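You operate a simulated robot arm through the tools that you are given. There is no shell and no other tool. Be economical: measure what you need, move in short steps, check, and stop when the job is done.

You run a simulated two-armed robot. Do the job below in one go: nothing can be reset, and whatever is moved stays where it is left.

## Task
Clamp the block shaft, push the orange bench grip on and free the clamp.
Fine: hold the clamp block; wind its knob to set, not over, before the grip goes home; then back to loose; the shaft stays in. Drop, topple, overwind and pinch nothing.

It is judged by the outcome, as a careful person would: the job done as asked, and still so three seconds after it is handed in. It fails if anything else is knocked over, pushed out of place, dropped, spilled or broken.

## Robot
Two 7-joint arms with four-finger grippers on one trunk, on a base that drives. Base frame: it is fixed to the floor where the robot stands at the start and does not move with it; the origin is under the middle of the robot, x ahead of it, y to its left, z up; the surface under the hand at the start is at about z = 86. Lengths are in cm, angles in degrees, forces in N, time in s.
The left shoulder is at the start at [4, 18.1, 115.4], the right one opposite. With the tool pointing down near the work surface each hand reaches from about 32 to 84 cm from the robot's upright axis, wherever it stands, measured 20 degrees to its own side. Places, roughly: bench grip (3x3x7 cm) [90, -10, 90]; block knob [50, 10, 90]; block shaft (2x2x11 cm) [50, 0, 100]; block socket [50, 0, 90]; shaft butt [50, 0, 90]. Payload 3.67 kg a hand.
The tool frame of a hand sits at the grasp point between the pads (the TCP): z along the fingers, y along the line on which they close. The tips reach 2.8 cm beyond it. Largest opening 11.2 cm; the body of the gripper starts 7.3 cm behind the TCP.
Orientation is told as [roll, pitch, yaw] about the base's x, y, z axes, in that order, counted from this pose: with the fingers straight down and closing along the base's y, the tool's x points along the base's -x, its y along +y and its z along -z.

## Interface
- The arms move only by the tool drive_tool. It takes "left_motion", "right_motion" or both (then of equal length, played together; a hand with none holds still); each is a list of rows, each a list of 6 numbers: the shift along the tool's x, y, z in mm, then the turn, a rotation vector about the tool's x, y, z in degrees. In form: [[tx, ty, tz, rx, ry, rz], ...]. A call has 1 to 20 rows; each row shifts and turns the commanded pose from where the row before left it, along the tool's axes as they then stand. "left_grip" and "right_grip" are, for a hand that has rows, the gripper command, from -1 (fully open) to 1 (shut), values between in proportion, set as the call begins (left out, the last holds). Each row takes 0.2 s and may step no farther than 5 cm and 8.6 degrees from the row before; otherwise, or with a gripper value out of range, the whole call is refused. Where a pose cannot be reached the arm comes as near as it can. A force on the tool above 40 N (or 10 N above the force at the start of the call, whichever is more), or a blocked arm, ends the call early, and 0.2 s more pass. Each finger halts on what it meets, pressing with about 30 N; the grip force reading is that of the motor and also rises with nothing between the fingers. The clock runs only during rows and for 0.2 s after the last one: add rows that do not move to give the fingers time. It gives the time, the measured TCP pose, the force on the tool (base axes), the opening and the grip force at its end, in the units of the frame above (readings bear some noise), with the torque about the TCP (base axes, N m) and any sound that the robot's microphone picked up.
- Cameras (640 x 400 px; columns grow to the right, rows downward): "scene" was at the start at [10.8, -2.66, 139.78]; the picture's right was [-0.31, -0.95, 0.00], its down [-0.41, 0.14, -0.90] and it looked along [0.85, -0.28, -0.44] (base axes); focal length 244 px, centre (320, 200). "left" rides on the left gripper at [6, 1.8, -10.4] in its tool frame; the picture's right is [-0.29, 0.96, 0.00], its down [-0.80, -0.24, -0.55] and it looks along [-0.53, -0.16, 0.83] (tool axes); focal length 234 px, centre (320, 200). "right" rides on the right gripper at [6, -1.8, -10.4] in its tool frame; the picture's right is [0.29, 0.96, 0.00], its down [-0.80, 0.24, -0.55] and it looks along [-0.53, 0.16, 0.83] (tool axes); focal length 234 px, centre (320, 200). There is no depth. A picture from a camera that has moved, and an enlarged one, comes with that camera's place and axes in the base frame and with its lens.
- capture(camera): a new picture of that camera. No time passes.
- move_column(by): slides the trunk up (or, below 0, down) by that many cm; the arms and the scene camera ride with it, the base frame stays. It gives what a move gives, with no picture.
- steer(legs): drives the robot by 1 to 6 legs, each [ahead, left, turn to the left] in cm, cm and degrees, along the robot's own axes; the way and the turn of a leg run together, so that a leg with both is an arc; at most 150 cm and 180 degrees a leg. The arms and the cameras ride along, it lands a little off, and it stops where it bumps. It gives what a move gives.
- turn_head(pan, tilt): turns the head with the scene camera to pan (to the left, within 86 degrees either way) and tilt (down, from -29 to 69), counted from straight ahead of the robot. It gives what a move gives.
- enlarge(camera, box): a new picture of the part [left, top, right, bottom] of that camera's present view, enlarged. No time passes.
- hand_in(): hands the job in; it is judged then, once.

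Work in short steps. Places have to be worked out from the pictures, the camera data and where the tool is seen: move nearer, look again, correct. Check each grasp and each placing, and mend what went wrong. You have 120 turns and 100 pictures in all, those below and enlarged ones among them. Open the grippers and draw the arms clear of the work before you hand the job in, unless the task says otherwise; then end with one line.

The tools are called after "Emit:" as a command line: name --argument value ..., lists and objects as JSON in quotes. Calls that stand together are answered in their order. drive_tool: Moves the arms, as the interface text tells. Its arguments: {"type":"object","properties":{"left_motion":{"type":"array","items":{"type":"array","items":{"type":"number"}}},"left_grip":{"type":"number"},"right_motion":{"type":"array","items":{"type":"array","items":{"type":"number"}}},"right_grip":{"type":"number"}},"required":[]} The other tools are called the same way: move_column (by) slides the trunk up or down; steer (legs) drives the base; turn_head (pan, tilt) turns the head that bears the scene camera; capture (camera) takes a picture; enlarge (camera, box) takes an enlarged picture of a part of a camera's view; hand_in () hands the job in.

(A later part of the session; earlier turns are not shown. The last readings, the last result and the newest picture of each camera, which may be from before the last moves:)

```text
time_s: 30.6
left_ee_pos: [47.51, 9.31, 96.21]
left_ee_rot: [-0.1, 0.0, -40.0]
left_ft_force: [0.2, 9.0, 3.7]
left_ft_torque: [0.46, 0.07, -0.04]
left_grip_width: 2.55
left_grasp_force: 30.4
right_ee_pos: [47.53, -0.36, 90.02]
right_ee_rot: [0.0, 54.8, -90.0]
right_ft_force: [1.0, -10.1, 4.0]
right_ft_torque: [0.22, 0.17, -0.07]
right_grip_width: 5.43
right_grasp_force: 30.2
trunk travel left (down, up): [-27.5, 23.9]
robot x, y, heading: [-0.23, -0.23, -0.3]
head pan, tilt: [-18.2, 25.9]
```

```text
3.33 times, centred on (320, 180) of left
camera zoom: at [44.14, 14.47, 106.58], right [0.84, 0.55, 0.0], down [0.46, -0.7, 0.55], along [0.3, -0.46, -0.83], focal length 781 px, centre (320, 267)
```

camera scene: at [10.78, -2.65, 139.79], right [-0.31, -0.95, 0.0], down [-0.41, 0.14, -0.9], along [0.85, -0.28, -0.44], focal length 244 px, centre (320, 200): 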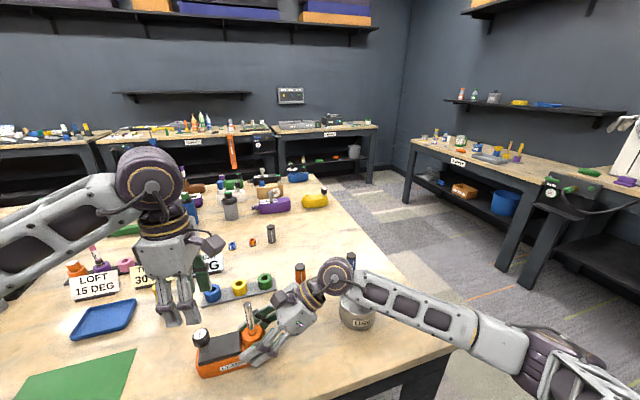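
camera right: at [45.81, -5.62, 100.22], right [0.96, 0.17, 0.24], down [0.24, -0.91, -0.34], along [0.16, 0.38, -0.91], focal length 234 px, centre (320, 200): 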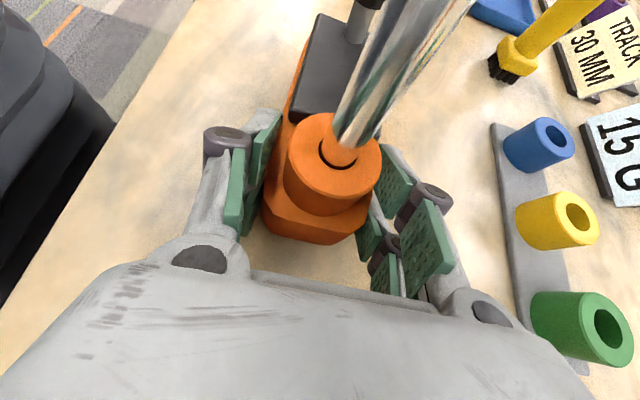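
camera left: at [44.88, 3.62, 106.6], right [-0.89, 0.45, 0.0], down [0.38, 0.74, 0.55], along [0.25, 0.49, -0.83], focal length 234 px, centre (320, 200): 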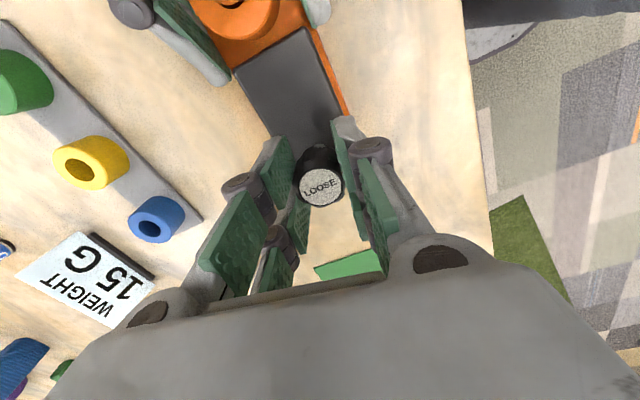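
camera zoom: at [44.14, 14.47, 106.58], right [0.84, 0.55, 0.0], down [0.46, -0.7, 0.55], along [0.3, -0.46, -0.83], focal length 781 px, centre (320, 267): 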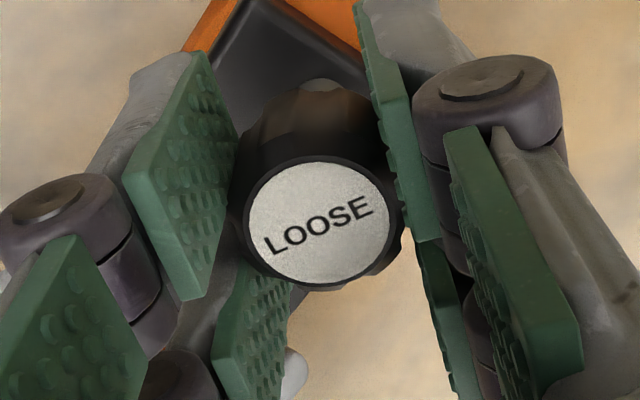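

Total 120° so far, still LOOSE. I go 16° further with a small side correction, then will regrasp.

Emit:
drive_tool --left_motion '[[0.6, 0.8, 0, 0, 0, 0], [0, 0, 0, 0, 0, 8], [0, 0, 0, 0, 0, 8], [0, 0, 0, 0, 0, 0]]'

Emit:
enlarge --camera "left" --box '[240, 120, 400, 240]'

```text
time_s: 31.6
left_ee_pos: [47.49, 9.47, 96.23]
left_ee_rot: [0.0, -0.2, -56.0]
left_ft_force: [-2.0, -4.5, 3.4]
left_ft_torque: [-0.19, 0.0, -0.02]
left_grip_width: 2.57
left_grasp_force: 30.0
right_ee_pos: [47.52, -0.51, 89.96]
right_ee_rot: [-0.1, 54.9, -90.2]
right_ft_force: [2.2, 2.1, 2.3]
right_ft_torque: [-0.1, 0.24, -0.14]
right_grip_width: 5.45
right_grasp_force: 29.9
trunk travel left (down, up): [-27.5, 23.9]
robot x, y, heading: [0.12, 0.03, -0.4]
head pan, tilt: [-18.2, 25.9]
```

```text
3.33 times, centred on (320, 180) of left
camera zoom: at [45.7, 15.27, 106.57], right [0.96, 0.3, 0.0], down [0.25, -0.79, 0.56], along [0.16, -0.53, -0.83], focal length 781 px, centre (320, 267)
```

zoom: 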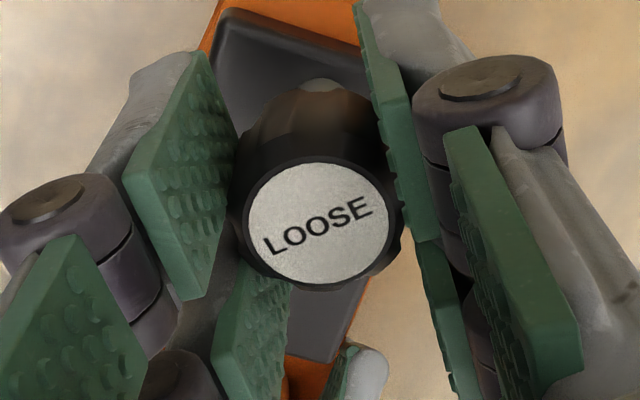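

136° turned with no label change yet. I open, rotate back to yaw +88 and regrip.

Emit:
drive_tool --left_motion '[[0, 0, 0, 0, 0, 0], [0, 0, 0, 0, 0, 0], [0, 0, 0, 0, 0, -8], [0, 0, 0, 0, 0, -8], [0, 0, 0, 0, 0, -8], [0, 0, 0, 0, 0, -8], [0, 0, 0, 0, 0, -8], [0, 0, 0, 0, 0, -8], [0, 0, 0, 0, 0, -8], [0, 0, 0, 0, 0, -8], [0, 0, 0, 0, 0, -8], [0, 0, 0, 0, 0, -8], [0, 0, 0, 0, 0, -8], [0, 0, 0, 0, 0, -8], [0, 0, 0, 0, 0, -8], [0, 0, 0, 0, 0, -8], [0, 0, 0, 0, 0, -8], [0, 0, 0, 0, 0, -8], [0, 0, 0, 0, 0, -8], [0, 0, 0, 0, 0, -8]]' --left_grip -0.05

Emit:
capture --camera "left"

```text
time_s: 35.8
left_ee_pos: [47.48, 9.43, 96.25]
left_ee_rot: [0.1, 0.1, 88.2]
left_ft_force: [0.1, -0.4, 0.8]
left_ft_torque: [-0.01, 0.02, 0.0]
left_grip_width: 5.88
left_grasp_force: 0.1
right_ee_pos: [47.49, -0.42, 90.0]
right_ee_rot: [0.0, 54.8, -89.9]
right_ft_force: [0.0, -0.1, 3.8]
right_ft_torque: [0.12, 0.19, -0.03]
right_grip_width: 5.42
right_grasp_force: 29.4
trunk travel left (down, up): [-27.5, 23.9]
robot x, y, heading: [0.01, -0.11, 0.1]
head pan, tilt: [-18.2, 25.9]
```

```text
62 pictures are left
camera left: at [45.57, 3.39, 106.57], right [-0.95, 0.32, 0.0], down [0.26, 0.79, 0.55], along [0.18, 0.53, -0.83], focal length 234 px, centre (320, 200)
```

left: 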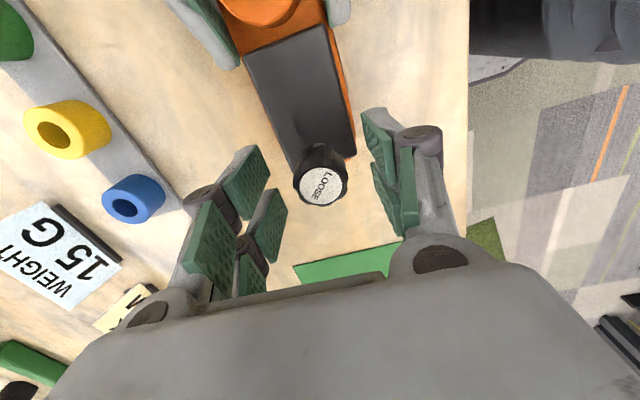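

Clear and centred. I regrip and turn 40° more.

Emit:
drive_tool --left_motion '[[0, 0, 0, 0, 0, 0], [0, 0, 0, 0, 0, 0], [0, 0, 0, 0, 0, 0], [0, 0, 0, 0, 0, 8], [0, 0, 0, 0, 0, 8], [0, 0, 0, 0, 0, 8], [0, 0, 0, 0, 0, 8], [0, 0, 0, 0, 0, 8], [0, 0, 0, 0, 0, 0]]' --left_grip 1

Emit:
enlarge --camera "left" --box '[240, 120, 400, 240]'

```text
time_s: 37.8
left_ee_pos: [47.51, 9.39, 96.1]
left_ee_rot: [0.1, 0.1, 48.1]
left_ft_force: [-4.4, -2.4, -2.3]
left_ft_torque: [-0.04, -0.07, -0.03]
left_grip_width: 2.62
left_grasp_force: 30.1
right_ee_pos: [47.53, -0.5, 89.94]
right_ee_rot: [0.1, 54.8, -90.0]
right_ft_force: [5.0, 2.1, 4.7]
right_ft_torque: [0.32, 0.38, -0.4]
right_grip_width: 5.46
right_grasp_force: 30.4
trunk travel left (down, up): [-27.5, 23.9]
robot x, y, heading: [-0.07, 0.01, 0.0]
head pan, tilt: [-18.2, 25.9]
```

```text
3.33 times, centred on (320, 180) of left
camera zoom: at [42.26, 6.08, 106.56], right [-0.52, 0.86, 0.0], down [0.71, 0.43, 0.55], along [0.47, 0.29, -0.83], focal length 781 px, centre (320, 267)
```

zoom: 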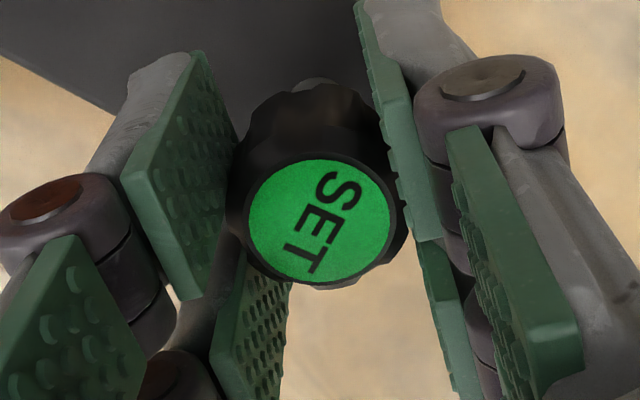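

The knob now reads SET (green). I release it and lift the left hand straight up.

Emit:
drive_tool --left_motion '[[0, 0, 0, 0, 0, 0], [0, 0, 0, 0, 0, 0], [0, 0, 0, 0, 0, 0], [0, 0, -20, 0, 0, 0], [0, 0, -40, 0, 0, 0], [0, 0, -40, 0, 0, 0], [0, 0, -40, 0, 0, 0]]' --left_grip -0.05

Emit:
capture --camera "scene"

Emit:
capture --camera "left"

```text
time_s: 39.4
left_ee_pos: [47.51, 9.53, 110.06]
left_ee_rot: [0.0, 0.0, 48.1]
left_ft_force: [0.2, -0.8, 0.2]
left_ft_torque: [-0.01, 0.01, -0.01]
left_grip_width: 5.88
left_grasp_force: 0.0
right_ee_pos: [47.51, -0.57, 90.12]
right_ee_rot: [0.1, 54.8, -90.0]
right_ft_force: [-1.6, -2.9, 4.6]
right_ft_torque: [0.16, 0.23, 0.13]
right_grip_width: 5.45
right_grasp_force: 29.2
trunk travel left (down, up): [-27.5, 23.9]
robot x, y, heading: [0.14, 0.06, 0.2]
head pan, tilt: [-18.2, 25.9]
```

```text
60 pictures are left
camera scene: at [10.74, -2.68, 139.79], right [-0.31, -0.95, 0.0], down [-0.41, 0.14, -0.9], along [0.85, -0.28, -0.44], focal length 244 px, centre (320, 200)
```

scene: 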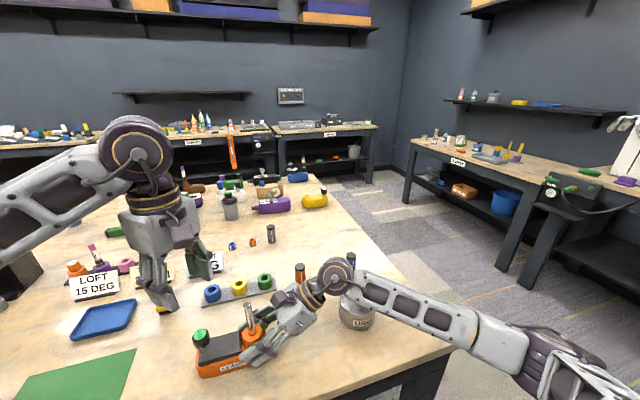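

```text
59 pictures are left
camera left: at [42.21, 6.08, 120.51], right [-0.52, 0.85, 0.0], down [0.71, 0.43, 0.55], along [0.47, 0.29, -0.83], focal length 234 px, centre (320, 200)
```

left: 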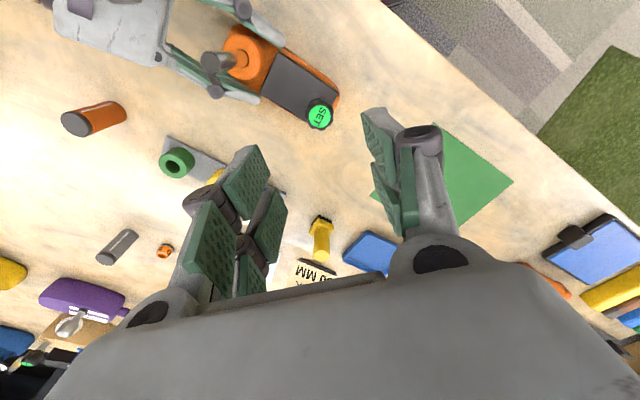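

The label holds at SET with the knob released. Next I yaw left to 90° and carry it over to above the orange grip at about (63.4,-13.8).

Emit:
drive_tool --left_motion '[[0, 0, 0, 0, 0, -8.4], [0, 0, 0, 0, 0, -8.4], [0, 0, 0, 0, 0, -8.4], [0, 0, 0, 0, 0, -8.4], [0, 0, 0, 0, 0, -8.3], [0, -40, 0, 0, 0, 0], [0, -40, 0, 0, 0, 0], [0, -40, 0, 0, 0, 0], [20, -38, 0, 0, 0, 0], [45, 0, 0, 0, 0, 0], [45, 0, 0, 0, 0, 0], [45, 0, 0, 0, 0, 0], [45, 0, 0, 0, 0, 0], [0, 0, 0, 0, 0, 0]]'

Emit:
capture --camera "left"

Emit:
capture --camera "scene"

```text
time_s: 42.4
left_ee_pos: [63.46, -10.61, 110.14]
left_ee_rot: [0.0, 0.1, 90.0]
left_ft_force: [0.3, -0.5, 0.8]
left_ft_torque: [-0.03, 0.0, -0.03]
left_grip_width: 5.87
left_grasp_force: 0.0
right_ee_pos: [47.54, -0.44, 90.05]
right_ee_rot: [-0.1, 54.8, -90.0]
right_ft_force: [-0.2, -1.2, 3.7]
right_ft_torque: [0.17, 0.14, 0.05]
right_grip_width: 5.44
right_grasp_force: 29.7
trunk travel left (down, up): [-27.5, 23.9]
robot x, y, heading: [0.15, 0.14, -0.1]
head pan, tilt: [-18.2, 25.9]
```

```text
58 pictures are left
camera left: at [61.68, -16.61, 120.5], right [-0.96, 0.29, 0.0], down [0.24, 0.8, 0.55], along [0.16, 0.53, -0.83], focal length 234 px, centre (320, 200)
```

left: 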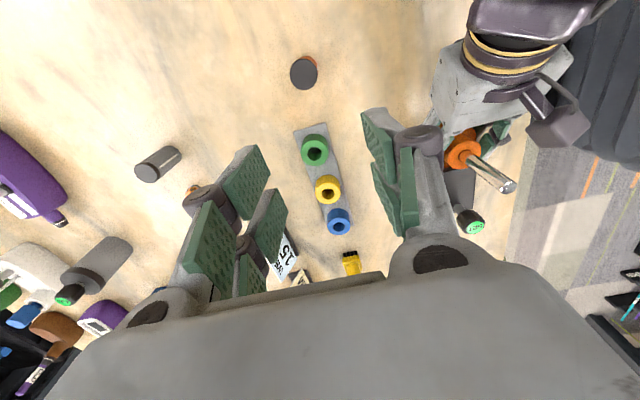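

```text
57 pictures are left
camera scene: at [10.78, -2.54, 139.79], right [-0.31, -0.95, 0.0], down [-0.41, 0.14, -0.9], along [0.85, -0.28, -0.44], focal length 244 px, centre (320, 200)
```

scene: 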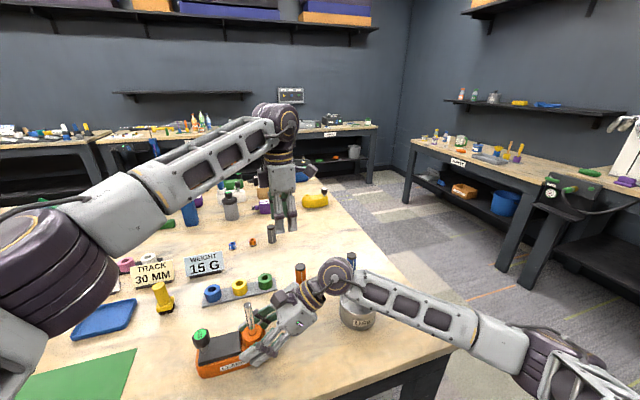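

The grip top appears at about (64,-14.5). I shift over it and come down to z≈102 for a finer look.

Emit:
drive_tool --left_motion '[[37, -4, 0, 0, 0, 0], [0, 0, 40, 0, 0, 0], [0, 0, 40, 0, 0, 0], [0, 0, 0, 0, 0, 0]]'

Emit:
capture --camera "left"

Emit:
enlarge --camera "scene" --box '[240, 180, 400, 300]'

```text
time_s: 43.4
left_ee_pos: [63.58, -14.27, 102.05]
left_ee_rot: [0.0, 0.1, 90.0]
left_ft_force: [0.3, 0.4, -0.3]
left_ft_torque: [0.02, -0.04, 0.02]
left_grip_width: 5.87
left_grasp_force: 0.1
right_ee_pos: [47.49, -0.51, 89.93]
right_ee_rot: [0.0, 54.7, -90.0]
right_ft_force: [-0.7, -1.1, 3.4]
right_ft_torque: [0.14, 0.14, 0.1]
right_grip_width: 5.44
right_grasp_force: 30.3
trunk travel left (down, up): [-27.5, 23.9]
robot x, y, heading: [-0.03, 0.11, 0.3]
head pan, tilt: [-18.2, 25.9]
```

```text
56 pictures are left
camera left: at [61.9, -20.39, 112.5], right [-0.96, 0.29, 0.0], down [0.24, 0.8, 0.55], along [0.16, 0.53, -0.83], focal length 234 px, centre (320, 200)
```

left: 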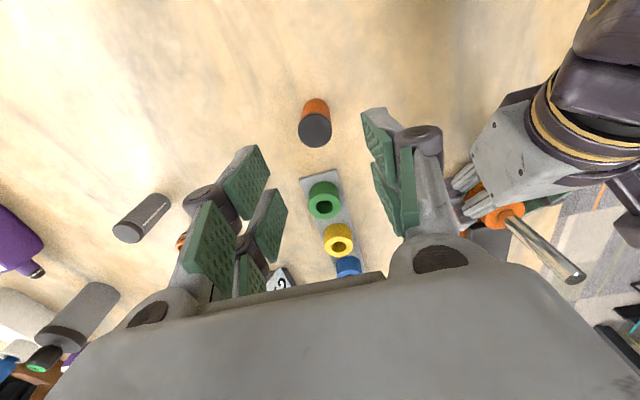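

```text
3.33 times, centred on (320, 240) of scene
camera zoom: at [10.75, -2.67, 139.79], right [-0.31, -0.95, 0.0], down [-0.41, 0.14, -0.9], along [0.85, -0.28, -0.44], focal length 815 px, centre (320, 67)
```

zoom: 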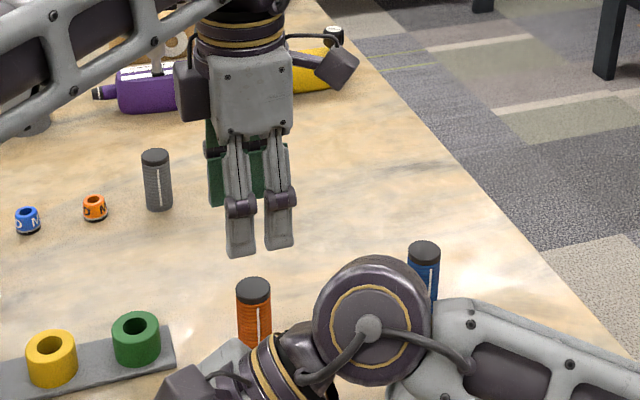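

Grip centre estimates to (63.9,-14.8). I correct and descend partly to check clearance on both sides.

Emit:
drive_tool --left_motion '[[5, -3, 20, 0, 0, 0], [0, 0, 25, 0, 0, 0], [0, 0, 15, 0, 0, 0], [0, 0, 0, 0, 0, 0]]'

Emit:
capture --camera "left"

```text
time_s: 44.4
left_ee_pos: [63.91, -14.76, 96.19]
left_ee_rot: [0.0, 0.1, 90.1]
left_ft_force: [0.1, 0.7, -0.3]
left_ft_torque: [-0.03, -0.02, -0.01]
left_grip_width: 5.91
left_grasp_force: 0.2
right_ee_pos: [47.51, -0.45, 90.03]
right_ee_rot: [0.0, 54.9, -90.0]
right_ft_force: [0.3, -0.5, 4.0]
right_ft_torque: [0.09, 0.11, -0.01]
right_grip_width: 5.41
right_grasp_force: 30.2
trunk travel left (down, up): [-27.5, 23.9]
robot x, y, heading: [-0.1, -0.12, 0.1]
head pan, tilt: [-18.2, 25.9]
```

```text
54 pictures are left
camera left: at [62.2, -20.87, 106.54], right [-0.96, 0.29, 0.0], down [0.24, 0.8, 0.55], along [0.16, 0.53, -0.83], focal length 234 px, centre (320, 200)
```

left: 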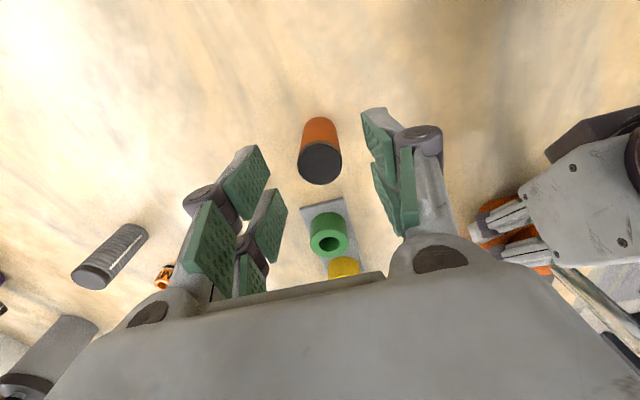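

Well centred (grip at about (64.0,-15.0)). I descend to z≈90.6 and close gently on the grip.

Emit:
drive_tool --left_motion '[[2, -1, 20, 0, 0, 0], [0, 0, 20, 0, 0, 0], [0, 0, 16, 0, 0, 0], [0, 0, 0, 0, 0, 0]]'

Emit:
drive_tool --left_motion '[[0, 0, 0, 0, 0, 0], [0, 0, 0, 0, 0, 0], [0, 0, 0, 0, 0, 0]]' --left_grip 0.3

Emit:
drive_tool --left_motion '[[0, 0, 0, 0, 0, 0], [0, 0, 0, 0, 0, 0], [0, 0, 0, 0, 0, 0]]' --left_grip 0.7

Emit:
capture --camera "left"

```text
time_s: 45.4
left_ee_pos: [64.05, -14.88, 90.52]
left_ee_rot: [0.0, 0.0, 90.0]
left_ft_force: [-0.6, 0.2, 0.1]
left_ft_torque: [0.03, 0.0, 0.0]
left_grip_width: 5.89
left_grasp_force: 0.1
right_ee_pos: [47.59, -0.49, 90.06]
right_ee_rot: [0.0, 54.8, -90.0]
right_ft_force: [0.2, 0.0, 2.7]
right_ft_torque: [0.09, 0.12, 0.01]
right_grip_width: 5.42
right_grasp_force: 30.0
trunk travel left (down, up): [-27.5, 23.9]
robot x, y, heading: [-0.23, 0.0, -0.2]
head pan, tilt: [-18.2, 25.9]
```

```text
time_s: 46.2
left_ee_pos: [64.13, -15.04, 90.59]
left_ee_rot: [0.0, 0.0, 89.9]
left_ft_force: [-0.6, -0.1, 0.0]
left_ft_torque: [0.0, 0.02, 0.02]
left_grip_width: 3.9
left_grasp_force: 0.1
right_ee_pos: [47.58, -0.49, 89.98]
right_ee_rot: [0.0, 54.9, -89.9]
right_ft_force: [-0.4, -0.6, 3.4]
right_ft_torque: [0.08, 0.14, 0.0]
right_grip_width: 5.43
right_grasp_force: 30.5
trunk travel left (down, up): [-27.5, 23.9]
robot x, y, heading: [0.03, -0.02, -0.1]
head pan, tilt: [-18.2, 25.9]
```

```text
time_s: 47.0
left_ee_pos: [64.26, -14.92, 90.63]
left_ee_rot: [0.0, 0.0, 90.1]
left_ft_force: [0.1, 0.1, 0.0]
left_ft_torque: [0.0, 0.01, -0.04]
left_grip_width: 2.86
left_grasp_force: 30.3
right_ee_pos: [47.4, -0.47, 89.99]
right_ee_rot: [0.1, 54.8, -90.0]
right_ft_force: [-0.4, 0.4, 3.8]
right_ft_torque: [0.08, 0.13, 0.0]
right_grip_width: 5.45
right_grasp_force: 29.8
trunk travel left (down, up): [-27.5, 23.9]
robot x, y, heading: [0.16, -0.38, 0.0]
head pan, tilt: [-18.2, 25.9]
```

```text
53 pictures are left
camera left: at [62.36, -21.09, 101.01], right [-0.96, 0.29, 0.0], down [0.24, 0.8, 0.55], along [0.16, 0.53, -0.83], focal length 234 px, centre (320, 200)
```

left: 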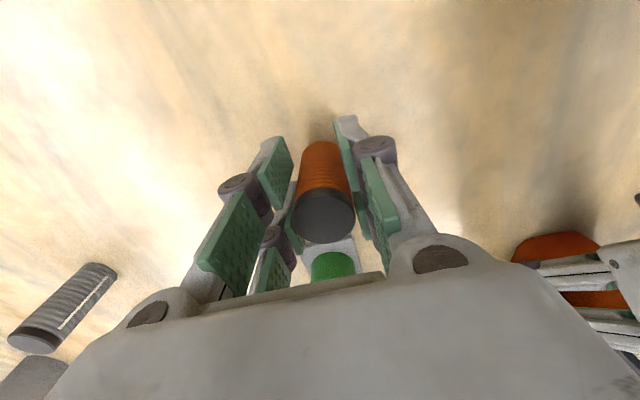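

The grip is held at 2.86 cm. I lift it straight up 20 cm and check it.

Emit:
drive_tool --left_motion '[[0, 0, -20, 0, 0, 0], [0, 0, -40, 0, 0, 0], [0, 0, -40, 0, 0, 0], [0, 0, -40, 0, 0, 0], [0, 0, -40, 0, 0, 0], [0, 0, -20, 0, 0, 0], [0, 0, 0, 0, 0, 0]]'

Emit:
capture --camera "left"

Emit:
capture --camera "scene"

```text
time_s: 48.6
left_ee_pos: [64.12, -14.86, 110.63]
left_ee_rot: [0.1, 0.0, 89.9]
left_ft_force: [-0.5, -0.1, 0.0]
left_ft_torque: [-0.01, -0.03, 0.03]
left_grip_width: 2.87
left_grasp_force: 29.9
right_ee_pos: [47.62, -0.53, 90.06]
right_ee_rot: [0.0, 54.9, -90.0]
right_ft_force: [-1.0, -0.3, 3.1]
right_ft_torque: [0.03, 0.18, 0.01]
right_grip_width: 5.41
right_grasp_force: 30.1
trunk travel left (down, up): [-27.5, 23.9]
robot x, y, heading: [0.31, -0.22, 0.0]
head pan, tilt: [-18.2, 25.9]
```

```text
52 pictures are left
camera left: at [62.41, -21.03, 120.97], right [-0.96, 0.29, 0.0], down [0.24, 0.8, 0.55], along [0.16, 0.53, -0.83], focal length 234 px, centre (320, 200)
```

left: 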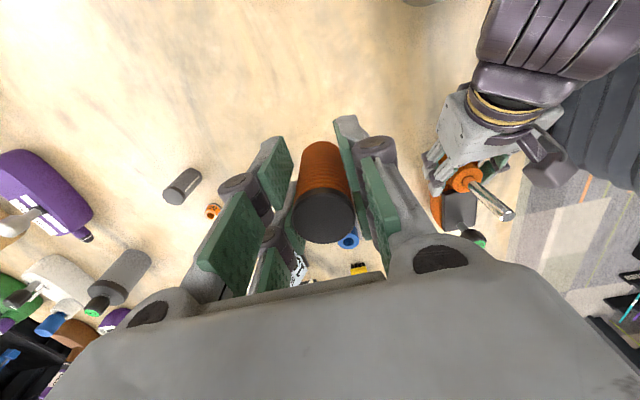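

```text
51 pictures are left
camera scene: at [10.78, -2.67, 139.78], right [-0.31, -0.95, 0.0], down [-0.41, 0.14, -0.9], along [0.85, -0.28, -0.44], focal length 244 px, centre (320, 200)
```

scene: 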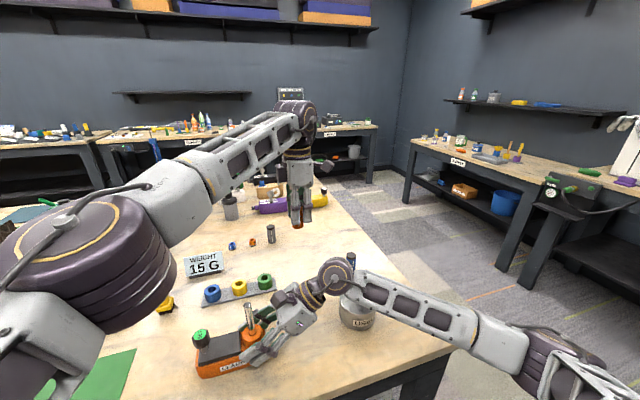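

The grip hangs straight in the hand. I measure the shaft now with zoomed scene and left views before carrying it over.

Emit:
enlarge --camera "scene" --box '[216, 290, 280, 330]'

Emit:
enlarge --camera "left" --box '[440, 140, 536, 240]'

Emit:
capture --camera "right"

```text
10.00 times, centred on (248, 310) of scene
camera zoom: at [10.78, -2.67, 139.78], right [-0.31, -0.95, 0.0], down [-0.41, 0.14, -0.9], along [0.85, -0.28, -0.44], focal length 2445 px, centre (1040, -900)
```

zoom: 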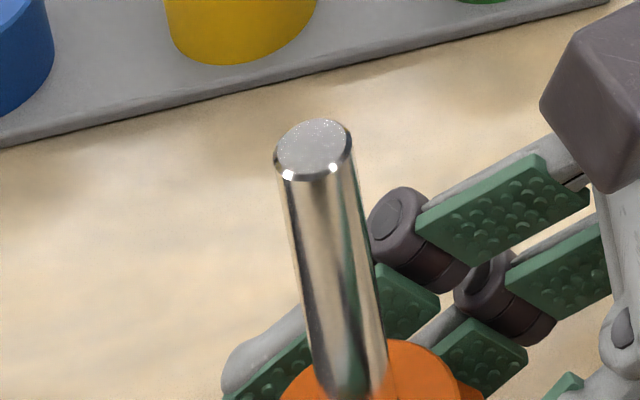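

```text
4.00 times, centred on (488, 190) of left
camera zoom: at [62.41, -21.03, 120.97], right [-0.96, 0.29, 0.0], down [0.24, 0.8, 0.55], along [0.16, 0.53, -0.83], focal length 937 px, centre (-352, 240)
```

zoom: 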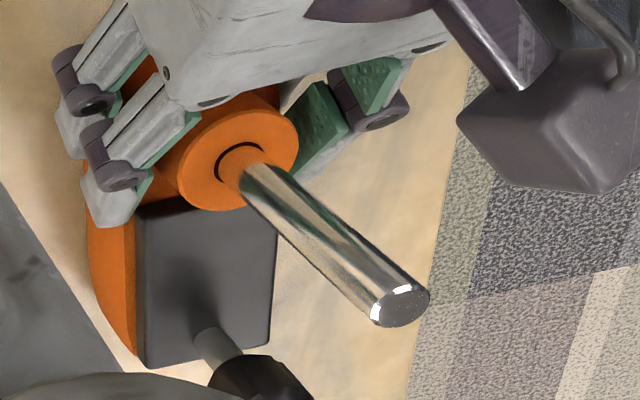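

```text
48 pictures are left
camera right: at [45.72, -5.61, 100.75], right [0.96, 0.17, 0.24], down [0.24, -0.91, -0.33], along [0.16, 0.37, -0.91], focal length 234 px, centre (320, 200)
```

right: 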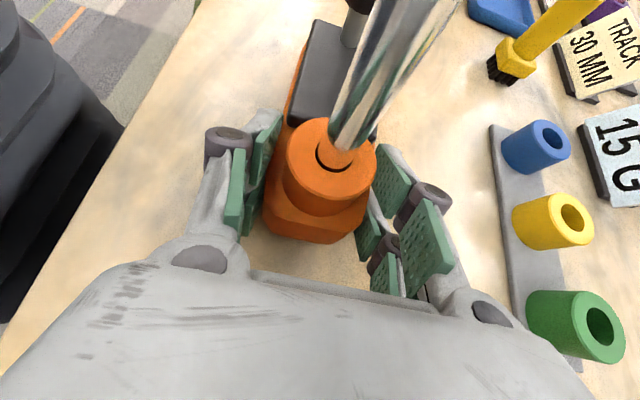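

Shaft top estimates cluster at (47.3, 0.05, 100.6). Before moving I check how the grip sits in the fingers.

Emit:
enlarge --camera "left" --box '[230, 110, 410, 260]'

```text
2.67 times, centred on (320, 185) of left
camera zoom: at [62.41, -21.03, 120.97], right [-0.96, 0.29, 0.0], down [0.24, 0.8, 0.55], along [0.16, 0.53, -0.83], focal length 624 px, centre (320, 240)
```

zoom: 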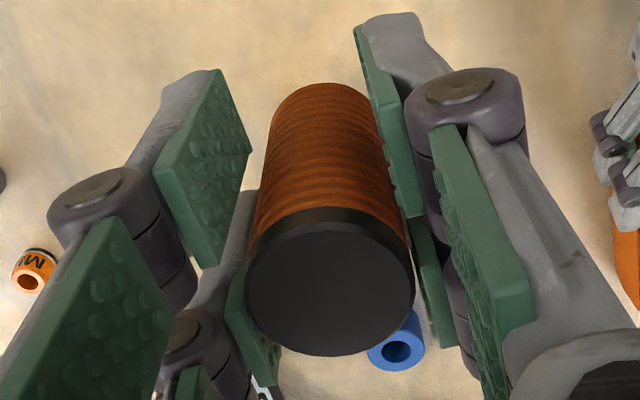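

The grip is centred in the hand within a millimetre. I carry it over to above the shaft, first sideways then toward the robot.

Emit:
drive_tool --left_motion '[[-37, 0, 0, 0, 0, 0], [-38, 0, 0, 0, 0, 0], [-38, 0, 0, 0, 0, 0], [-36, 0, 0, 0, 0, 0], [0, 42, 0, 0, 0, 0], [0, 42, 0, 0, 0, 0], [0, 42, 0, 0, 0, 0], [0, 42, 0, 0, 0, 0], [0, 0, 0, 0, 0, 0], [0, 0, 0, 0, 0, 0]]'

Emit:
enlarge --camera "scene" --box '[200, 230, 310, 330]'

Emit:
capture --camera "left"

Emit:
capture --camera "right"

```text
time_s: 50.8
left_ee_pos: [47.42, 0.0, 110.58]
left_ee_rot: [0.0, 0.1, 89.9]
left_ft_force: [0.3, 0.2, -0.9]
left_ft_torque: [0.0, 0.0, -0.02]
left_grip_width: 2.81
left_grasp_force: 29.5
right_ee_pos: [47.5, -0.54, 90.08]
right_ee_rot: [0.0, 54.7, -90.0]
right_ft_force: [-1.9, 0.6, 3.3]
right_ft_torque: [0.08, 0.2, 0.07]
right_grip_width: 5.44
right_grasp_force: 30.1
trunk travel left (down, up): [-27.5, 23.9]
robot x, y, heading: [-0.11, -0.12, -0.1]
head pan, tilt: [-18.2, 25.9]
```

```text
4.00 times, centred on (255, 280) of scene
camera zoom: at [10.75, -2.65, 139.79], right [-0.31, -0.95, 0.0], down [-0.41, 0.14, -0.9], along [0.85, -0.28, -0.44], focal length 978 px, centre (580, -120)
```

zoom: 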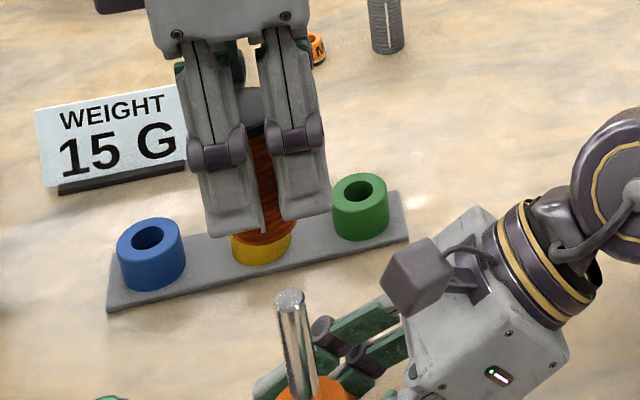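

```text
45 pictures are left
camera left: at [45.56, -6.2, 120.96], right [-0.96, 0.29, 0.0], down [0.24, 0.8, 0.55], along [0.16, 0.53, -0.83], focal length 234 px, centre (320, 200)
```

left: 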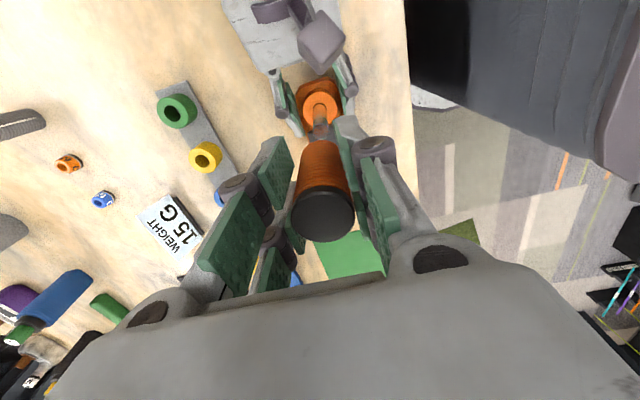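

```text
44 pictures are left
camera right: at [45.7, -5.59, 100.75], right [0.96, 0.17, 0.24], down [0.24, -0.91, -0.33], along [0.16, 0.37, -0.91], focal length 234 px, centre (320, 200)
```

right: 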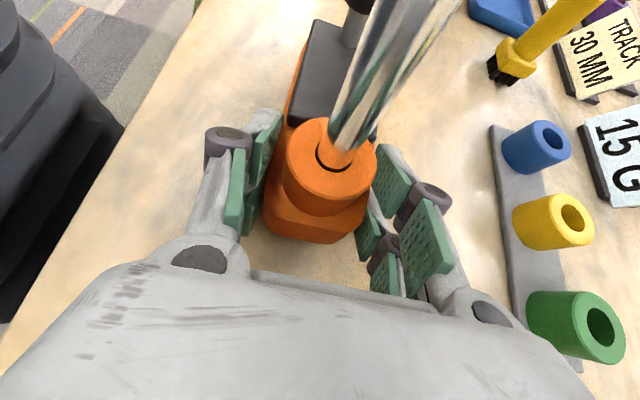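

Roughly aligned. I zoom in on both views to fix the remaining offset.

Emit:
enlarge --camera "scene" --box '[238, 264, 302, 304]'

Emit:
enlarge --camera "left" --box '[272, 70, 368, 130]'

```text
10.00 times, centred on (270, 284) of scene
camera zoom: at [10.75, -2.65, 139.79], right [-0.31, -0.95, 0.0], down [-0.41, 0.14, -0.9], along [0.85, -0.28, -0.44], focal length 2445 px, centre (820, -640)
```

zoom: 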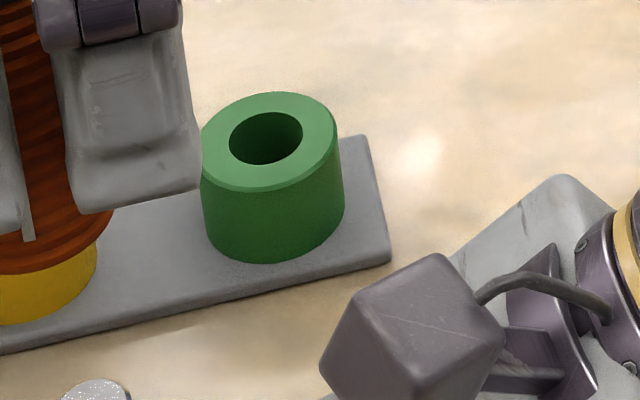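

```text
6.67 times, centred on (320, 100) of left
camera zoom: at [45.56, -6.2, 120.96], right [-0.96, 0.29, 0.0], down [0.24, 0.8, 0.55], along [0.16, 0.53, -0.83], focal length 1561 px, centre (320, 867)
```

zoom: 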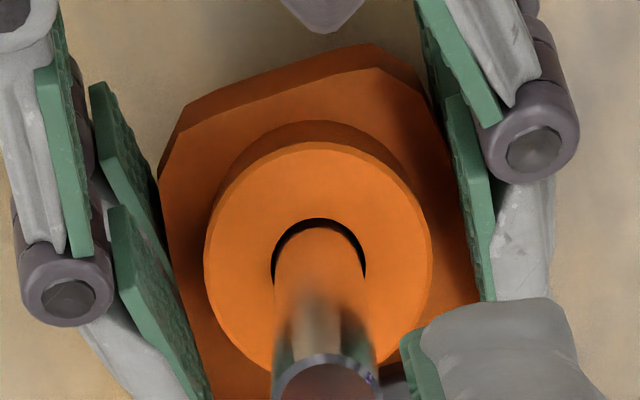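

Comparing in the same images, the grip sits about 3–5 mm too far to +y. I shift 3 mm toward -y and lower to just above the shaft top for a direct comparison.

Emit:
drive_tool --left_motion '[[3, 0, 0, 0, 0, 0], [0, 0, 20, 0, 0, 0], [0, 0, 15, 0, 0, 0], [0, 0, 0, 0, 0, 0], [0, 0, 0, 0, 0, 0]]'

Emit:
enlarge --camera "scene" --box '[216, 270, 280, 310]'

Emit:
enlarge --camera "left" --box '[256, 60, 384, 160]'

```text
time_s: 52.0
left_ee_pos: [47.31, -0.43, 107.09]
left_ee_rot: [-0.1, 0.0, 90.0]
left_ft_force: [-0.2, -0.6, -0.7]
left_ft_torque: [0.03, 0.0, -0.01]
left_grip_width: 2.76
left_grasp_force: 30.1
right_ee_pos: [47.49, -0.59, 90.08]
right_ee_rot: [0.0, 54.8, -90.1]
right_ft_force: [-0.7, -0.7, 2.3]
right_ft_torque: [0.05, 0.16, 0.02]
right_grip_width: 5.47
right_grasp_force: 30.3
trunk travel left (down, up): [-27.5, 23.9]
robot x, y, heading: [0.07, 0.56, -0.1]
head pan, tilt: [-18.2, 25.9]
```

```text
10.00 times, centred on (248, 290) of scene
camera zoom: at [10.77, -2.65, 139.79], right [-0.31, -0.95, 0.0], down [-0.41, 0.14, -0.9], along [0.85, -0.28, -0.44], focal length 2445 px, centre (1040, -700)
```

zoom: 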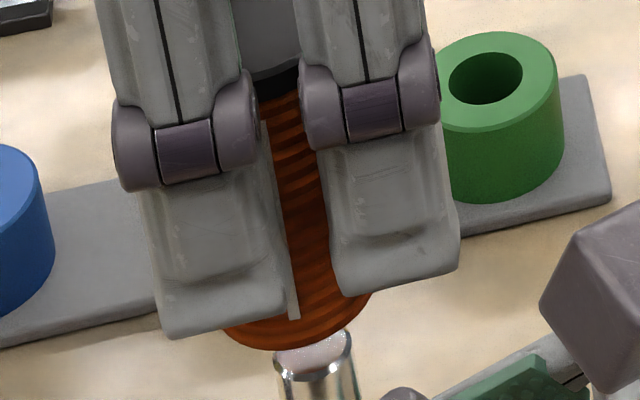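

```text
4.00 times, centred on (320, 110) of left
camera zoom: at [45.56, -6.5, 117.42], right [-0.96, 0.29, 0.0], down [0.24, 0.8, 0.55], along [0.16, 0.53, -0.83], focal length 937 px, centre (320, 560)
```

zoom: 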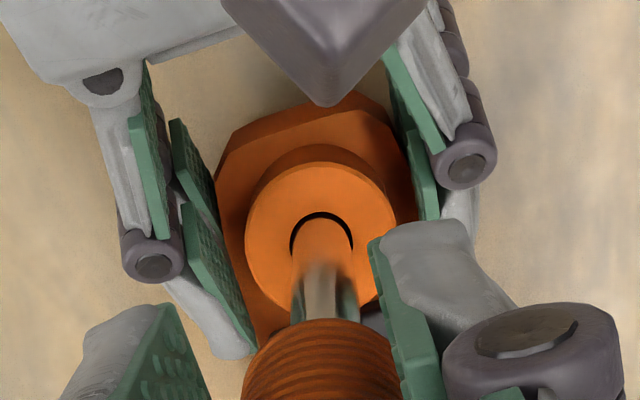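

Now the offset is only about 1–1.5 mm in y. I shift 1 mm and lower to just above the shaft end, then compare again.

Emit:
drive_tool --left_motion '[[1, 0.3, 0, 0, 0, 0], [0, 0, 12, 0, 0, 0], [0, 0, 0, 0, 0, 0], [0, 0, 0, 0, 0, 0]]'

Emit:
enlarge --camera "scene" --box '[222, 280, 286, 320]'

Emit:
enlarge --camera "left" --box '[256, 60, 384, 160]'

```text
time_s: 53.0
left_ee_pos: [47.27, -0.49, 105.95]
left_ee_rot: [0.1, 0.1, 89.9]
left_ft_force: [-0.9, -0.2, -0.4]
left_ft_torque: [0.01, 0.02, -0.01]
left_grip_width: 2.79
left_grasp_force: 29.8
right_ee_pos: [47.57, -0.57, 90.08]
right_ee_rot: [0.0, 54.8, -90.1]
right_ft_force: [0.3, 0.4, 2.0]
right_ft_torque: [0.05, 0.14, 0.05]
right_grip_width: 5.46
right_grasp_force: 30.4
trunk travel left (down, up): [-27.5, 23.9]
robot x, y, heading: [-0.01, -0.3, 0.1]
head pan, tilt: [-18.2, 25.9]
```

```text
10.00 times, centred on (254, 300) of scene
camera zoom: at [10.78, -2.65, 139.79], right [-0.31, -0.95, 0.0], down [-0.41, 0.14, -0.9], along [0.85, -0.28, -0.44], focal length 2445 px, centre (980, -800)
```

zoom: 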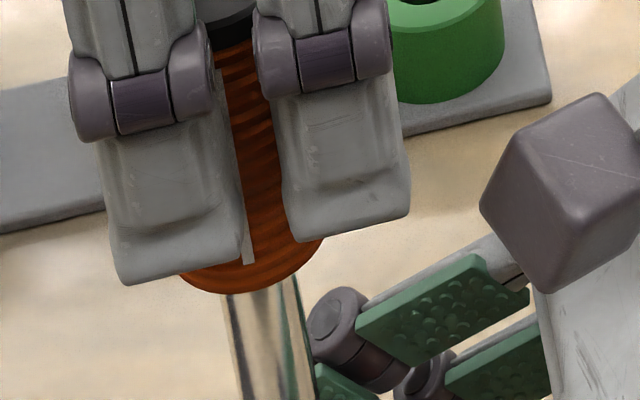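

```text
4.00 times, centred on (320, 110) of left
camera zoom: at [45.55, -6.58, 116.26], right [-0.96, 0.29, 0.0], down [0.24, 0.8, 0.55], along [0.16, 0.53, -0.83], focal length 937 px, centre (320, 560)
```

zoom: 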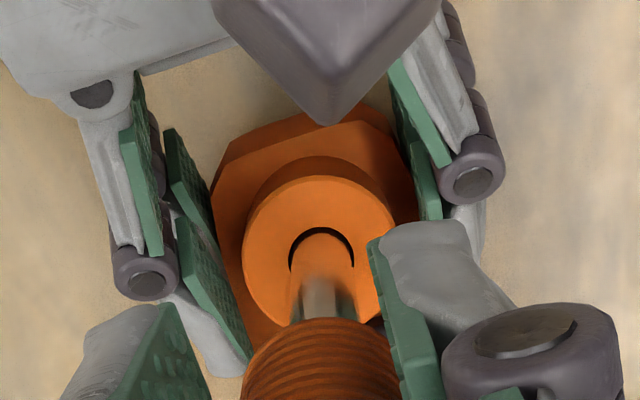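

Nearly concentric. I trim another 0.7 mm and lower gently onto the shaft end, watching the force.

Emit:
drive_tool --left_motion '[[0.7, 0.2, 0, 0, 0, 0], [0, 0, 3, 0, 0, 0], [0, 0, 3, 0, 0, 0], [0, 0, 3, 0, 0, 0], [0, 0, 2, 0, 0, 0], [0, 0, 0, 0, 0, 0]]'

Emit:
enlarge --camera "scene" --box '[222, 280, 286, 320]'

```text
time_s: 54.4
left_ee_pos: [47.28, -0.6, 104.82]
left_ee_rot: [0.0, 0.0, 90.0]
left_ft_force: [-0.1, -0.2, -1.1]
left_ft_torque: [0.0, -0.03, -0.02]
left_grip_width: 2.74
left_grasp_force: 29.9
right_ee_pos: [47.51, -0.48, 89.94]
right_ee_rot: [0.0, 54.8, -90.0]
right_ft_force: [0.8, 0.1, 2.4]
right_ft_torque: [0.07, 0.1, -0.01]
right_grip_width: 5.44
right_grasp_force: 29.9
trunk travel left (down, up): [-27.5, 23.9]
robot x, y, heading: [0.06, 0.04, -0.0]
head pan, tilt: [-18.2, 25.9]
```

```text
10.00 times, centred on (254, 300) of scene
camera zoom: at [10.78, -2.65, 139.79], right [-0.31, -0.95, 0.0], down [-0.41, 0.14, -0.9], along [0.85, -0.28, -0.44], focal length 2445 px, centre (980, -800)
```

zoom: 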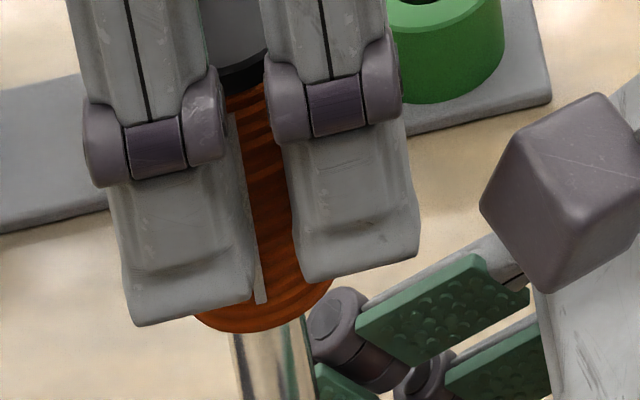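

No contact yet and it looks concentric. I continue down in 2 mm steps.

Emit:
drive_tool --left_motion '[[-0.3, 0, 2, 0, 0, 0], [0, 0, 2, 0, 0, 0], [0, 0, 2, 0, 0, 0], [0, 0, 0, 0, 0, 0]]'

```text
time_s: 55.4
left_ee_pos: [47.3, -0.45, 104.27]
left_ee_rot: [0.0, 0.0, 89.9]
left_ft_force: [0.9, 0.2, 0.9]
left_ft_torque: [-0.02, 0.0, 0.0]
left_grip_width: 2.73
left_grasp_force: 30.0
right_ee_pos: [47.49, -0.54, 89.97]
right_ee_rot: [0.0, 54.8, -90.0]
right_ft_force: [-0.7, 0.8, 2.9]
right_ft_torque: [0.05, 0.13, 0.0]
right_grip_width: 5.44
right_grasp_force: 29.9
trunk travel left (down, up): [-27.5, 23.9]
robot x, y, heading: [0.01, -0.2, 0.0]
head pan, tilt: [-18.2, 25.9]
```

Still force-free, probably entering the bore. I continue down.

Emit:
drive_tool --left_motion '[[0, 0, 2.5, 0, 0, 0], [0, 0, 2.5, 0, 0, 0], [0, 0, 2.5, 0, 0, 0], [0, 0, 2.5, 0, 0, 0], [0, 0, 0, 0, 0, 0]]'

Emit:
enlarge --camera "scene" --box '[222, 280, 302, 340]'

Emit:
capture --camera "left"

```text
time_s: 56.6
left_ee_pos: [47.24, -0.5, 103.18]
left_ee_rot: [0.0, 0.0, 89.9]
left_ft_force: [-0.3, -0.2, 0.2]
left_ft_torque: [0.02, -0.01, 0.0]
left_grip_width: 2.73
left_grasp_force: 30.0
right_ee_pos: [47.58, -0.55, 89.95]
right_ee_rot: [0.0, 54.8, -90.0]
right_ft_force: [-0.1, -0.7, 3.3]
right_ft_torque: [0.09, 0.12, -0.02]
right_grip_width: 5.43
right_grasp_force: 29.9
trunk travel left (down, up): [-27.5, 23.9]
robot x, y, heading: [-0.13, 0.26, -0.2]
head pan, tilt: [-18.2, 25.9]
```

```text
6.67 times, centred on (262, 310) of scene
camera zoom: at [10.78, -2.65, 139.79], right [-0.31, -0.95, 0.0], down [-0.41, 0.14, -0.9], along [0.85, -0.28, -0.44], focal length 1630 px, centre (707, -533)
```

zoom: 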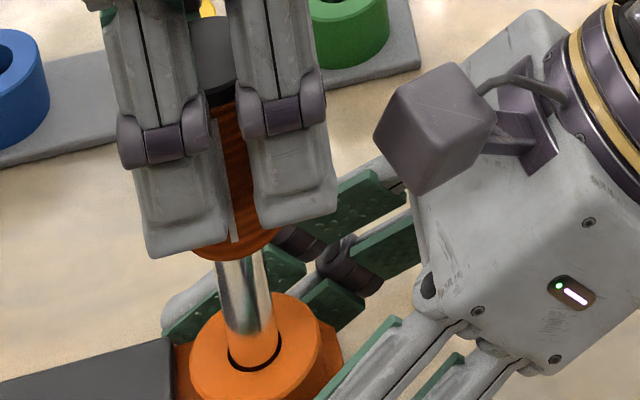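

```text
35 pictures are left
camera left: at [45.52, -6.6, 113.59], right [-0.96, 0.29, 0.0], down [0.24, 0.8, 0.55], along [0.16, 0.53, -0.83], focal length 234 px, centre (320, 200)
```

left: 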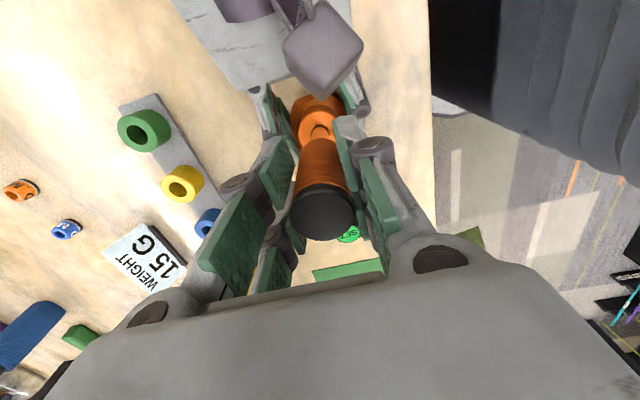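

The grip is sliding over the shaft cleanly and the knob still reads SET. I push it down further in small steps.

Emit:
drive_tool --left_motion '[[0, 0, 4, 0, 0, 0], [0, 0, 4, 0, 0, 0], [0, 0, 4, 0, 0, 0], [0, 0, 4, 0, 0, 0], [0, 0, 4, 0, 0, 0], [0, 0, 0, 0, 0, 0]]'

Emit:
drive_tool --left_motion '[[0, 0, 3, 0, 0, 0], [0, 0, 3, 0, 0, 0], [0, 0, 3, 0, 0, 0], [0, 0, 0, 0, 0, 0]]'

Emit:
enlarge --camera "scene" --box '[222, 280, 302, 340]'

```text
time_s: 58.0
left_ee_pos: [47.33, -0.36, 101.15]
left_ee_rot: [0.0, 0.0, 90.0]
left_ft_force: [2.9, 4.6, 1.8]
left_ft_torque: [0.22, -0.11, 0.01]
left_grip_width: 2.71
left_grasp_force: 30.5
right_ee_pos: [47.55, -0.51, 90.06]
right_ee_rot: [0.0, 54.8, -90.0]
right_ft_force: [-1.9, -4.5, 2.1]
right_ft_torque: [0.25, 0.04, -0.01]
right_grip_width: 5.44
right_grasp_force: 29.8
trunk travel left (down, up): [-27.5, 23.9]
robot x, y, heading: [0.15, 0.31, 0.0]
head pan, tilt: [-18.2, 25.9]
```

```text
time_s: 59.0
left_ee_pos: [47.32, -0.42, 100.32]
left_ee_rot: [0.0, 0.0, 90.0]
left_ft_force: [2.6, 5.9, 2.5]
left_ft_torque: [0.32, -0.12, -0.02]
left_grip_width: 2.7
left_grasp_force: 30.6
right_ee_pos: [47.59, -0.62, 90.09]
right_ee_rot: [-0.1, 54.7, -90.0]
right_ft_force: [-2.6, -5.2, 3.4]
right_ft_torque: [0.24, -0.03, 0.0]
right_grip_width: 5.41
right_grasp_force: 30.0
trunk travel left (down, up): [-27.5, 23.9]
robot x, y, heading: [-0.07, 0.09, -0.1]
head pan, tilt: [-18.2, 25.9]
```

```text
6.67 times, centred on (262, 310) of scene
camera zoom: at [10.77, -2.65, 139.79], right [-0.31, -0.95, 0.0], down [-0.41, 0.14, -0.9], along [0.85, -0.28, -0.44], focal length 1630 px, centre (707, -533)
```

zoom: 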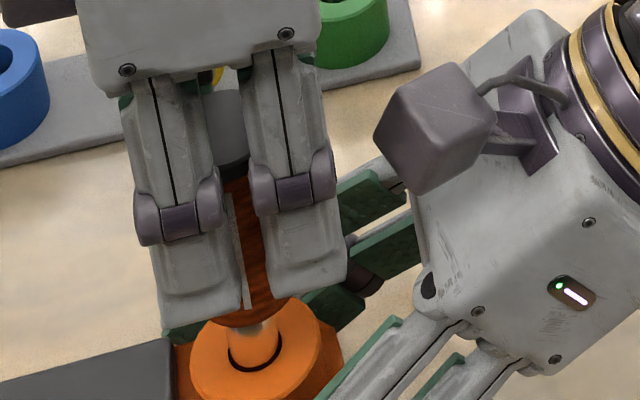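

Engaged well, with a light side load; I ease 0.7 mm toward +y and continue down until resistance.

Emit:
drive_tool --left_motion '[[-0.7, -0.4, 0, 0, 0, 0], [0, 0, 3, 0, 0, 0], [0, 0, 3, 0, 0, 0], [0, 0, 3, 0, 0, 0], [0, 0, 0, 0, 0, 0]]'

Emit:
drive_tool --left_motion '[[0, 0, 2, 0, 0, 0], [0, 0, 2, 0, 0, 0], [0, 0, 2, 0, 0, 0], [0, 0, 0, 0, 0, 0]]'

Emit:
enlarge --camera "scene" --box '[222, 280, 302, 340]'

```text
time_s: 60.2
left_ee_pos: [47.29, -0.28, 99.57]
left_ee_rot: [0.0, 0.1, 90.0]
left_ft_force: [-1.6, 2.1, 22.1]
left_ft_torque: [0.28, 0.17, 0.0]
left_grip_width: 2.68
left_grasp_force: 29.7
right_ee_pos: [47.44, -0.48, 90.03]
right_ee_rot: [0.0, 54.8, -90.1]
right_ft_force: [4.6, -0.3, -2.3]
right_ft_torque: [0.18, 0.39, -0.14]
right_grip_width: 5.43
right_grasp_force: 29.6
trunk travel left (down, up): [-27.5, 23.9]
robot x, y, heading: [0.24, 0.08, -0.1]
head pan, tilt: [-18.2, 25.9]
```

```text
time_s: 60.6
left_ee_pos: [47.32, -0.39, 99.53]
left_ee_rot: [-0.3, 0.2, 90.0]
left_ft_force: [-1.4, 2.9, 6.5]
left_ft_torque: [0.45, 0.35, -0.05]
left_grip_width: 2.67
left_grasp_force: 30.1
right_ee_pos: [47.52, -0.47, 90.02]
right_ee_rot: [0.1, 54.8, -90.1]
right_ft_force: [-2.5, -1.8, 5.3]
right_ft_torque: [-0.18, 0.37, -0.01]
right_grip_width: 5.43
right_grasp_force: 29.7
trunk travel left (down, up): [-27.5, 23.9]
robot x, y, heading: [0.06, 0.16, -0.2]
head pan, tilt: [-18.2, 25.9]
stopped in row 2 (left hand): the force on the tool passed its limit at 43 N (the readings are from after the stop); the commanded pose is now the measured one
```

```text
6.67 times, centred on (262, 310) of scene
camera zoom: at [10.69, -2.64, 139.78], right [-0.31, -0.95, 0.0], down [-0.41, 0.14, -0.9], along [0.86, -0.28, -0.44], focal length 1630 px, centre (707, -533)
```

zoom: 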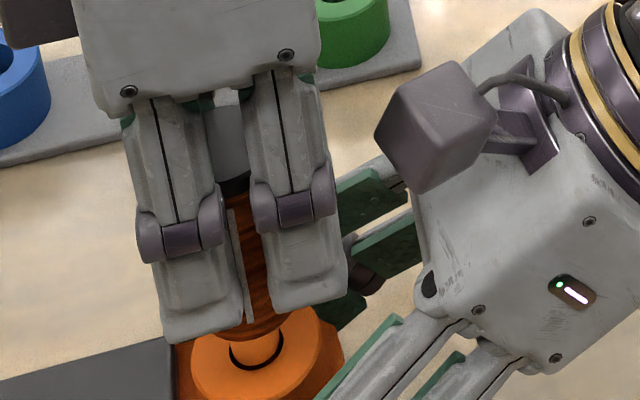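

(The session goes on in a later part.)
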